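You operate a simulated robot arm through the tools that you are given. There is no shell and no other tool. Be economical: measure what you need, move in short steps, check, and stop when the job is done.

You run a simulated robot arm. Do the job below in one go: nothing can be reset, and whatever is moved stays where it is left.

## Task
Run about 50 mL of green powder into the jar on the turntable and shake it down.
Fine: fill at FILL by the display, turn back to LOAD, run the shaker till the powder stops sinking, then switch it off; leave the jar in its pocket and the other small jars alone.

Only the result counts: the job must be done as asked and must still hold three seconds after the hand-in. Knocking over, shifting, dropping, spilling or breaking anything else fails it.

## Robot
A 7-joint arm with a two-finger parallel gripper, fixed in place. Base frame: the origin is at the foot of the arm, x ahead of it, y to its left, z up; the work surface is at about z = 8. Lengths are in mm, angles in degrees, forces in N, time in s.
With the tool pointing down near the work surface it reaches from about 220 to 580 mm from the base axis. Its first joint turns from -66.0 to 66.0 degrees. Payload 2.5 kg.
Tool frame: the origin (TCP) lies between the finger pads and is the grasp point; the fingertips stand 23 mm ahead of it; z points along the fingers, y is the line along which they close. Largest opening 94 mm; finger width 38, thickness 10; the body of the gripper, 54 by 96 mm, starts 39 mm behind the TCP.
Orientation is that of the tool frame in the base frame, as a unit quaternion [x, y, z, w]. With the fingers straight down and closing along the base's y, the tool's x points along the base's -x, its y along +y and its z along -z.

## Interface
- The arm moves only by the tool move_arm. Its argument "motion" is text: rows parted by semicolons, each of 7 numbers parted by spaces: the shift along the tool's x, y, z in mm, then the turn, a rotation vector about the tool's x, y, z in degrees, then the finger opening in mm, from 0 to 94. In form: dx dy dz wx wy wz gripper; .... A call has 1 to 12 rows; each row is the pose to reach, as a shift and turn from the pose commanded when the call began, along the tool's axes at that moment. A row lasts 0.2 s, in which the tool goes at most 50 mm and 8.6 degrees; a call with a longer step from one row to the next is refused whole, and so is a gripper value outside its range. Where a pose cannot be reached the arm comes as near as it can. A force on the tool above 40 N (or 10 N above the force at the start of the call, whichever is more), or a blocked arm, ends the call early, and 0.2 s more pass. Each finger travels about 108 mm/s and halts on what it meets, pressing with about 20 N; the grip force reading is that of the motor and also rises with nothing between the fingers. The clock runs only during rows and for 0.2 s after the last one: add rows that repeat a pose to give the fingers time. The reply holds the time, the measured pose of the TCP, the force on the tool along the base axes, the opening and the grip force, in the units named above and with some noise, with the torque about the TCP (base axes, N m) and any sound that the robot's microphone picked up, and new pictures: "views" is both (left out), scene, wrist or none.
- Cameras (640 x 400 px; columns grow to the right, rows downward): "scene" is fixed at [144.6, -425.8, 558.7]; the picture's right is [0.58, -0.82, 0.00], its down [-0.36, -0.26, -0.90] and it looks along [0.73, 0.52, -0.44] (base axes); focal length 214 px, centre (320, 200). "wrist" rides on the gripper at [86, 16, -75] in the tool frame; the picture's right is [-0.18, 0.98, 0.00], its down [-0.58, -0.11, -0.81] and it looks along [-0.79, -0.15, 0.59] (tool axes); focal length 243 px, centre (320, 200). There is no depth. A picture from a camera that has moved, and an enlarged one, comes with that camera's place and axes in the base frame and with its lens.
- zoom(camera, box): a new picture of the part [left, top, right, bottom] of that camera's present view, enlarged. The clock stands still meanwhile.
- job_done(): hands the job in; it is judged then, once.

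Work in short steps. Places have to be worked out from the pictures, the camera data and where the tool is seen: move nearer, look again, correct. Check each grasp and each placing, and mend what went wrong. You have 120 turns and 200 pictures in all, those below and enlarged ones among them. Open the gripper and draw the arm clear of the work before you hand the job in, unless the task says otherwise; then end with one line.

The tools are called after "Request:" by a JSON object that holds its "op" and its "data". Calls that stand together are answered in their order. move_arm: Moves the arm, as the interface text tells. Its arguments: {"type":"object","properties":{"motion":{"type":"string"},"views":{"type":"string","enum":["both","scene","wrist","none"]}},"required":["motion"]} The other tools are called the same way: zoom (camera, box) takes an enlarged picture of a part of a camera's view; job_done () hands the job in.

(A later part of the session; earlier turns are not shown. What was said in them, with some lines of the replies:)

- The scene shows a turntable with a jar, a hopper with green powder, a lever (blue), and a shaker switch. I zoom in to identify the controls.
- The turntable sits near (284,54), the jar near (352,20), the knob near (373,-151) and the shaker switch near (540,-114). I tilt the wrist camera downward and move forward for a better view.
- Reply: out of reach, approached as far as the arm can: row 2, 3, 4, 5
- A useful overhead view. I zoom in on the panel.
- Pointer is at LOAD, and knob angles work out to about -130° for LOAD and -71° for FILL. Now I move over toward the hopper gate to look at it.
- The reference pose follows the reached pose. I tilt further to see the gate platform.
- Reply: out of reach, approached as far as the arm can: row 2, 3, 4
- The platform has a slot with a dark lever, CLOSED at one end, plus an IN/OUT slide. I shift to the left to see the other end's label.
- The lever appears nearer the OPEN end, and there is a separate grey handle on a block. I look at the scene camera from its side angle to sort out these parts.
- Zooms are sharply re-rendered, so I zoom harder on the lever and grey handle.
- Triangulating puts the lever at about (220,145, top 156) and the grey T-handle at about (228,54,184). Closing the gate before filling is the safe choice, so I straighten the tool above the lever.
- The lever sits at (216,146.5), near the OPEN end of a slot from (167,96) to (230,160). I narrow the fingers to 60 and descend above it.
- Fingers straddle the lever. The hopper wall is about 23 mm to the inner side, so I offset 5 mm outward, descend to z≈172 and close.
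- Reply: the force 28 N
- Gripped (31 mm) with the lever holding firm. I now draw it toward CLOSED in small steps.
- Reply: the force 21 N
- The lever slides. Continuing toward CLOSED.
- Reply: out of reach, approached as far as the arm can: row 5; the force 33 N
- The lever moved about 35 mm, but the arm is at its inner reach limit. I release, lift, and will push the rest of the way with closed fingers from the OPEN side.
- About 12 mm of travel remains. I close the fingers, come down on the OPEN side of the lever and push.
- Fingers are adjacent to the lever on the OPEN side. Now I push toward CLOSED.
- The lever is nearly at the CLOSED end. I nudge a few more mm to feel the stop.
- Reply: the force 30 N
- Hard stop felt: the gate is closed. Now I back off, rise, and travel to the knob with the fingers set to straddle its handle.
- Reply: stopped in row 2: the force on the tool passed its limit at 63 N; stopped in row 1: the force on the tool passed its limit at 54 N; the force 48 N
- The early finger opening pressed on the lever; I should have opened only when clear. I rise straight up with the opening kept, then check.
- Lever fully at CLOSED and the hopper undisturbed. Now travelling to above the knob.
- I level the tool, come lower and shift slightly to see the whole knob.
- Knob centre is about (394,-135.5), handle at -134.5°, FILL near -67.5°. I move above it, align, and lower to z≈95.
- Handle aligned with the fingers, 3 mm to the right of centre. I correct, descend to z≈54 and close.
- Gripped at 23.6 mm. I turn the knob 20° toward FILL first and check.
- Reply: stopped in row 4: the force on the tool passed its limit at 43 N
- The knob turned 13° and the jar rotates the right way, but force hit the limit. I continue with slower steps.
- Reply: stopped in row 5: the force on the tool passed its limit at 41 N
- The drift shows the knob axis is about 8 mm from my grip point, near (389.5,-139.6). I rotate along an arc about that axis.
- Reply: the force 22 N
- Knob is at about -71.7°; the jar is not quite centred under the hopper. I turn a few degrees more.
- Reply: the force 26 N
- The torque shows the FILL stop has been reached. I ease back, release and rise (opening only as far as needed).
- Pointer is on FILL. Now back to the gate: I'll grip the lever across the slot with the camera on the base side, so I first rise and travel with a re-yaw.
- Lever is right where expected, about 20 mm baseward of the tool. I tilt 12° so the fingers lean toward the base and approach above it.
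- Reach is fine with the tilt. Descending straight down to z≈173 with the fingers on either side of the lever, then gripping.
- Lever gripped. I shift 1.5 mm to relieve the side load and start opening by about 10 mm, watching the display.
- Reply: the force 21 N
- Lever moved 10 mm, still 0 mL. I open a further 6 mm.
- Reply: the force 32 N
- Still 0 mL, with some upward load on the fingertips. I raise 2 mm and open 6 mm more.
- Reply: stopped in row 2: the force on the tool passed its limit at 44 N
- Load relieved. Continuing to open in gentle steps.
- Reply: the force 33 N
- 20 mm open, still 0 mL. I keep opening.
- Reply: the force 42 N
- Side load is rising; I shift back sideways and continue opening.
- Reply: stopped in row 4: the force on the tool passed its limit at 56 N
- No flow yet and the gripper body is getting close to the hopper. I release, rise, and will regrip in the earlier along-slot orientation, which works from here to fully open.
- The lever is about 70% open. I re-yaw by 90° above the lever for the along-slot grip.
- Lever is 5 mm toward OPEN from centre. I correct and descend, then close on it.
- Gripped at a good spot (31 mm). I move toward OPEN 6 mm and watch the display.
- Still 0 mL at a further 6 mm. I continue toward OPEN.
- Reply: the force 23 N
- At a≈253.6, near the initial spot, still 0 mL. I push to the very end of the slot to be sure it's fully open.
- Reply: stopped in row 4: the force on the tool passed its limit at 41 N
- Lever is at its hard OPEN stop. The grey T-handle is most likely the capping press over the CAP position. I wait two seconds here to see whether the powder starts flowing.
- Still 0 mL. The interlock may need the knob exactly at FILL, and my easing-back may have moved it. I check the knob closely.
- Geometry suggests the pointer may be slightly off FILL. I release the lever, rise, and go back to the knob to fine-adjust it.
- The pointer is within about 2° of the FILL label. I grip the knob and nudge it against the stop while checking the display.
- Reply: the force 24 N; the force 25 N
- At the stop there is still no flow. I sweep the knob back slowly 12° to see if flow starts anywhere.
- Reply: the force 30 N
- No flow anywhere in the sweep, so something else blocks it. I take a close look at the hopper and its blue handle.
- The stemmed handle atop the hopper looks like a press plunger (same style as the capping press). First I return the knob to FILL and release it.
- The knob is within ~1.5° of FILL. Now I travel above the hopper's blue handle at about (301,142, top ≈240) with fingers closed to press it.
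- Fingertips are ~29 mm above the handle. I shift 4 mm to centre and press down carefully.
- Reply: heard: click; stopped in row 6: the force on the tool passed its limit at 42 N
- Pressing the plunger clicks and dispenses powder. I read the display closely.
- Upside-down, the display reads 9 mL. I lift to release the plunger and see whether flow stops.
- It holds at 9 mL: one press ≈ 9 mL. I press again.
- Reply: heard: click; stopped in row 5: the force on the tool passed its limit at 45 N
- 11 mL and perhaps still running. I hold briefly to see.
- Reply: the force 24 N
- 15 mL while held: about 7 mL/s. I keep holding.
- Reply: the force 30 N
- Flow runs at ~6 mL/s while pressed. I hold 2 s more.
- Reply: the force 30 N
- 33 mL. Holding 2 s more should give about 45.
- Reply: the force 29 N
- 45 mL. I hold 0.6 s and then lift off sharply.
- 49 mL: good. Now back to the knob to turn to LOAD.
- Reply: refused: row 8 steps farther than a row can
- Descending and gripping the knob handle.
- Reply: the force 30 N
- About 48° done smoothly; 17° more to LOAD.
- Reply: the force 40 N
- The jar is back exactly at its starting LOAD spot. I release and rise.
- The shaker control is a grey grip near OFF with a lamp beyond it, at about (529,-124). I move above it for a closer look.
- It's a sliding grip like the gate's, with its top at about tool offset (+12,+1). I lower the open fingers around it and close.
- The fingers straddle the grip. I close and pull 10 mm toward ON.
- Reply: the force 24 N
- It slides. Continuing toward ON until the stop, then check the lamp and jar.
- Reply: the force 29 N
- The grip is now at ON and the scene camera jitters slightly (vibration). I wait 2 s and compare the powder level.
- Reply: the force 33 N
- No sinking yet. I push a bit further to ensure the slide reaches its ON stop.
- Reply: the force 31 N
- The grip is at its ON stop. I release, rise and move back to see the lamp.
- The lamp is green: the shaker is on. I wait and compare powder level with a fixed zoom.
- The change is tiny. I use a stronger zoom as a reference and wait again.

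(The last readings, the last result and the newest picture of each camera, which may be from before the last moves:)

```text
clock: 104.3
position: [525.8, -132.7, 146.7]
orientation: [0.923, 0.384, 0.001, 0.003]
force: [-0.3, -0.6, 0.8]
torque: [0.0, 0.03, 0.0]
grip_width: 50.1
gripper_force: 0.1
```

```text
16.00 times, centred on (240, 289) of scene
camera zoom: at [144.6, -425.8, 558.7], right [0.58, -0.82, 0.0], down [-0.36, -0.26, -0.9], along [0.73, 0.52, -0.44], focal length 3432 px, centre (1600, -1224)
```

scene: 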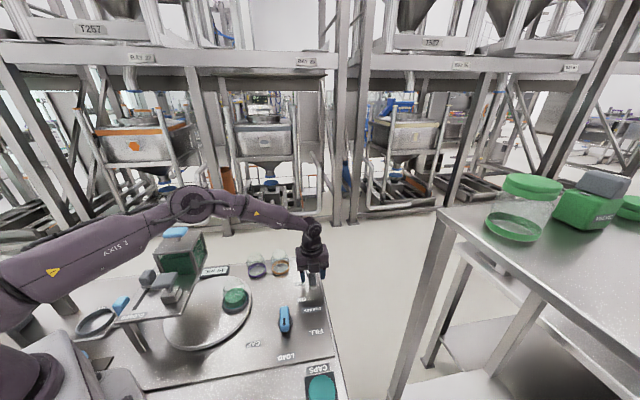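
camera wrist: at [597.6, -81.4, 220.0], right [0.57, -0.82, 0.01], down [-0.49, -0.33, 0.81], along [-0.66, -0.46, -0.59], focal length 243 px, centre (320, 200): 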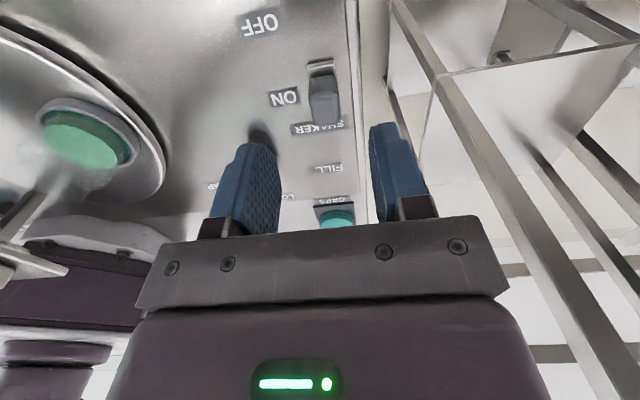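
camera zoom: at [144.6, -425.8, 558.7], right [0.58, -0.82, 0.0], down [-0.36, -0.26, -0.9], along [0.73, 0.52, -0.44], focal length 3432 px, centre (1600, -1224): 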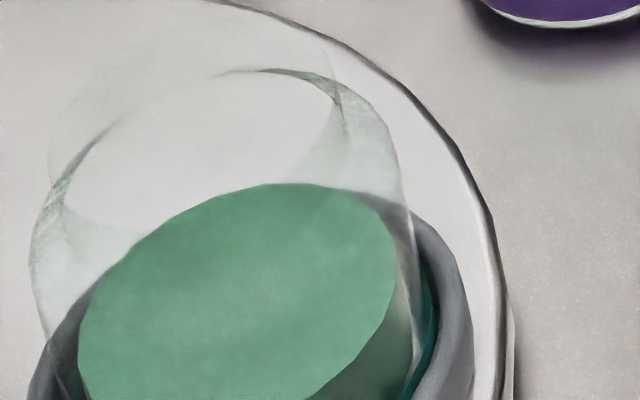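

The level is unchanged over 2.6 s, having sunk about 1 scene pixel since the start; it has settled. Now I go back to the switch and grip it.

Request:
{"op": "move_arm", "data": {"motion": "-28 0 0 0 0 0 50; -28 0 30 0 0 0 50; -28 0 60 0 0 0 50; -28 0 80 0 0 0 50; -28 0 93 0 0 0 50; -28 0 93 0 0 0 35; -28 0 93 0 0 0 20; -28 0 93 0 0 0 15; -28 0 93 0 0 0 15", "views": "wrist"}}

Request:
{"op": "zoom", "data": {"camera": "scene", "box": [228, 280, 252, 298]}}

```text
clock: 106.3
position: [507.0, -151.5, 50.9]
orientation: [0.924, 0.383, 0.001, 0.003]
force: [-0.7, 1.0, -0.5]
torque: [0.38, -0.09, -0.27]
grip_width: 23.4
gripper_force: 44.5
camera wrist: at [578.3, -100.6, 125.0], right [0.57, -0.82, 0.01], down [-0.49, -0.33, 0.81], along [-0.66, -0.46, -0.59], focal length 243 px, centre (320, 200)
```

wrist: 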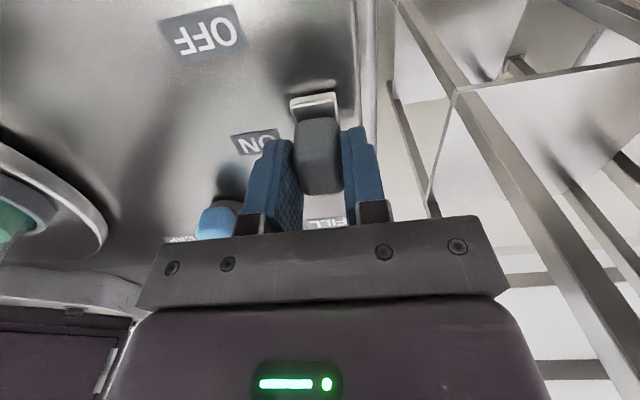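

```text
16.00 times, centred on (240, 289) of scene
camera zoom: at [144.6, -425.8, 558.7], right [0.58, -0.82, 0.0], down [-0.36, -0.26, -0.9], along [0.73, 0.52, -0.44], focal length 3432 px, centre (1600, -1224)
```

zoom: 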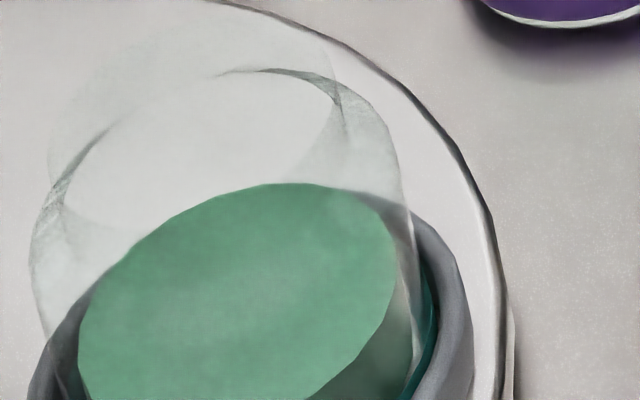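

The level is unchanged and the switch is gripped. I slide it back to OFF until it meets the stop.

Request:
{"op": "move_arm", "data": {"motion": "5 0 0 0 0 0 15; 10 0 0 0 0 0 15; 15 0 0 0 0 0 15; 20 0 0 0 0 0 15; 25 0 0 0 0 0 15; 30 0 0 0 0 0 15; 35 0 0 0 0 0 15; 40 0 0 0 0 0 15; 44 0 0 0 0 0 15; 47 0 0 0 0 0 15; 50 0 0 0 0 0 15", "views": "none"}}

```text
clock: 108.7
position: [539.1, -118.4, 52.4]
orientation: [0.924, 0.383, -0.005, 0.001]
force: [-34.6, 6.3, 7.7]
torque: [0.69, -0.43, 0.08]
grip_width: 23.6
gripper_force: 45.0
```

It's at the OFF stop. I release, rise and check the lamp, jar and surroundings.

Request:
{"op": "move_arm", "data": {"motion": "-2 0 0 0 0 0 15; -2 0 0 0 0 0 35; -2 0 0 0 0 0 50; -2 0 0 0 0 0 50; -2 0 -30 0 0 0 50; -2 0 -75 0 0 0 50; -2 0 -120 0 0 0 50; -2 0 -165 0 0 0 50; -40 0 -200 0 0 0 50; -80 0 -220 0 0 0 50", "views": "none"}}

Request:
{"op": "zoom", "data": {"camera": "scene", "box": [220, 240, 340, 340]}}

Request:
{"op": "zoom", "data": {"camera": "scene", "box": [90, 210, 280, 360]}}

```text
refused: row 9 steps farther than a row can; nothing moved
```

```text
4.00 times, centred on (280, 290) of scene
camera zoom: at [144.5, -425.8, 558.7], right [0.58, -0.82, 0.0], down [-0.36, -0.26, -0.9], along [0.73, 0.52, -0.44], focal length 858 px, centre (480, -160)
```

zoom: 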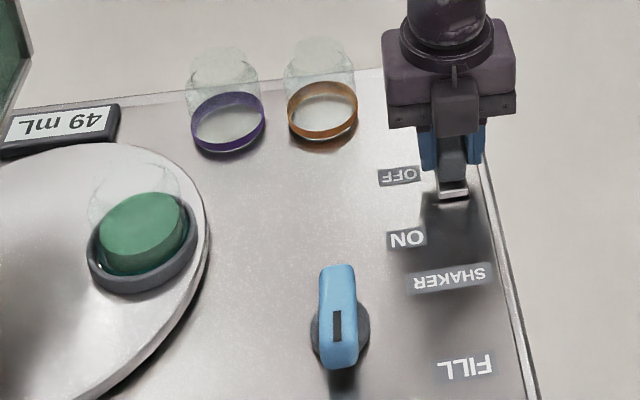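

```text
2.67 times, centred on (185, 285) of scene
camera zoom: at [144.5, -425.8, 558.7], right [0.58, -0.82, 0.0], down [-0.36, -0.26, -0.9], along [0.73, 0.52, -0.44], focal length 572 px, centre (680, -27)
```

zoom: 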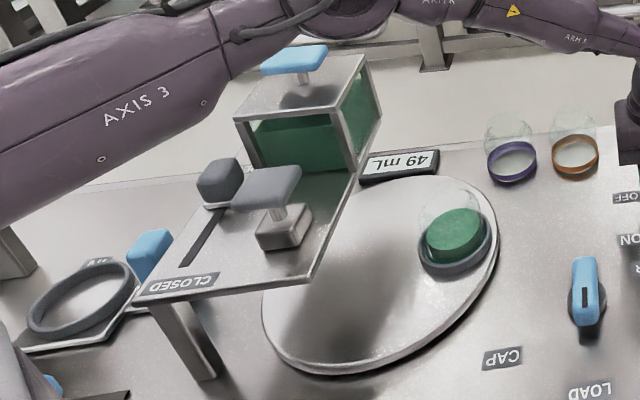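

Request:
{"op": "move_arm", "data": {"motion": "-2 0 0 0 0 0 15; -2 0 0 0 0 0 35; -2 0 0 0 0 0 50; -2 0 0 0 0 0 50; -2 0 -30 0 0 0 50; -2 0 -75 0 0 0 50; -2 0 -120 0 0 0 50; -2 0 -165 0 0 0 50; -30 0 -195 0 0 0 50; -60 0 -220 0 0 0 50; -60 0 -220 0 0 0 50", "views": "none"}}

Request:
{"op": "zoom", "data": {"camera": "scene", "box": [220, 240, 340, 340]}}

```text
clock: 111.1
position: [497.1, -158.0, 272.9]
orientation: [0.923, 0.384, 0.0, 0.003]
force: [0.2, -0.4, 0.0]
torque: [0.01, 0.03, 0.0]
grip_width: 50.0
gripper_force: 0.2
```

```text
4.00 times, centred on (280, 290) of scene
camera zoom: at [144.6, -425.8, 558.7], right [0.58, -0.82, 0.0], down [-0.36, -0.26, -0.9], along [0.73, 0.52, -0.44], focal length 858 px, centre (480, -160)
```

zoom: 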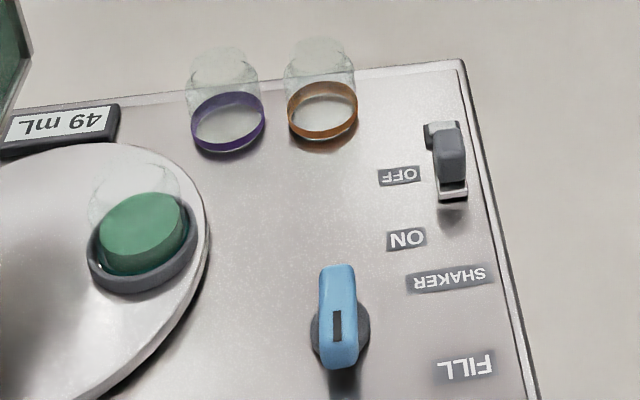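

The lamp is off with the switch at OFF. The jar is in its pocket at LOAD with 49 mL settled, the other jars are undisturbed, and the arm is clear with the gripper open.

Request:
{"op": "job_done", "data": {}}

```text
The job is handed in.
```

The jar holds 49 mL of green powder by the display and is back at LOAD in its pocket. It was shaken until the level stopped sinking, the shaker is switched off, and the other small jars were not touched.
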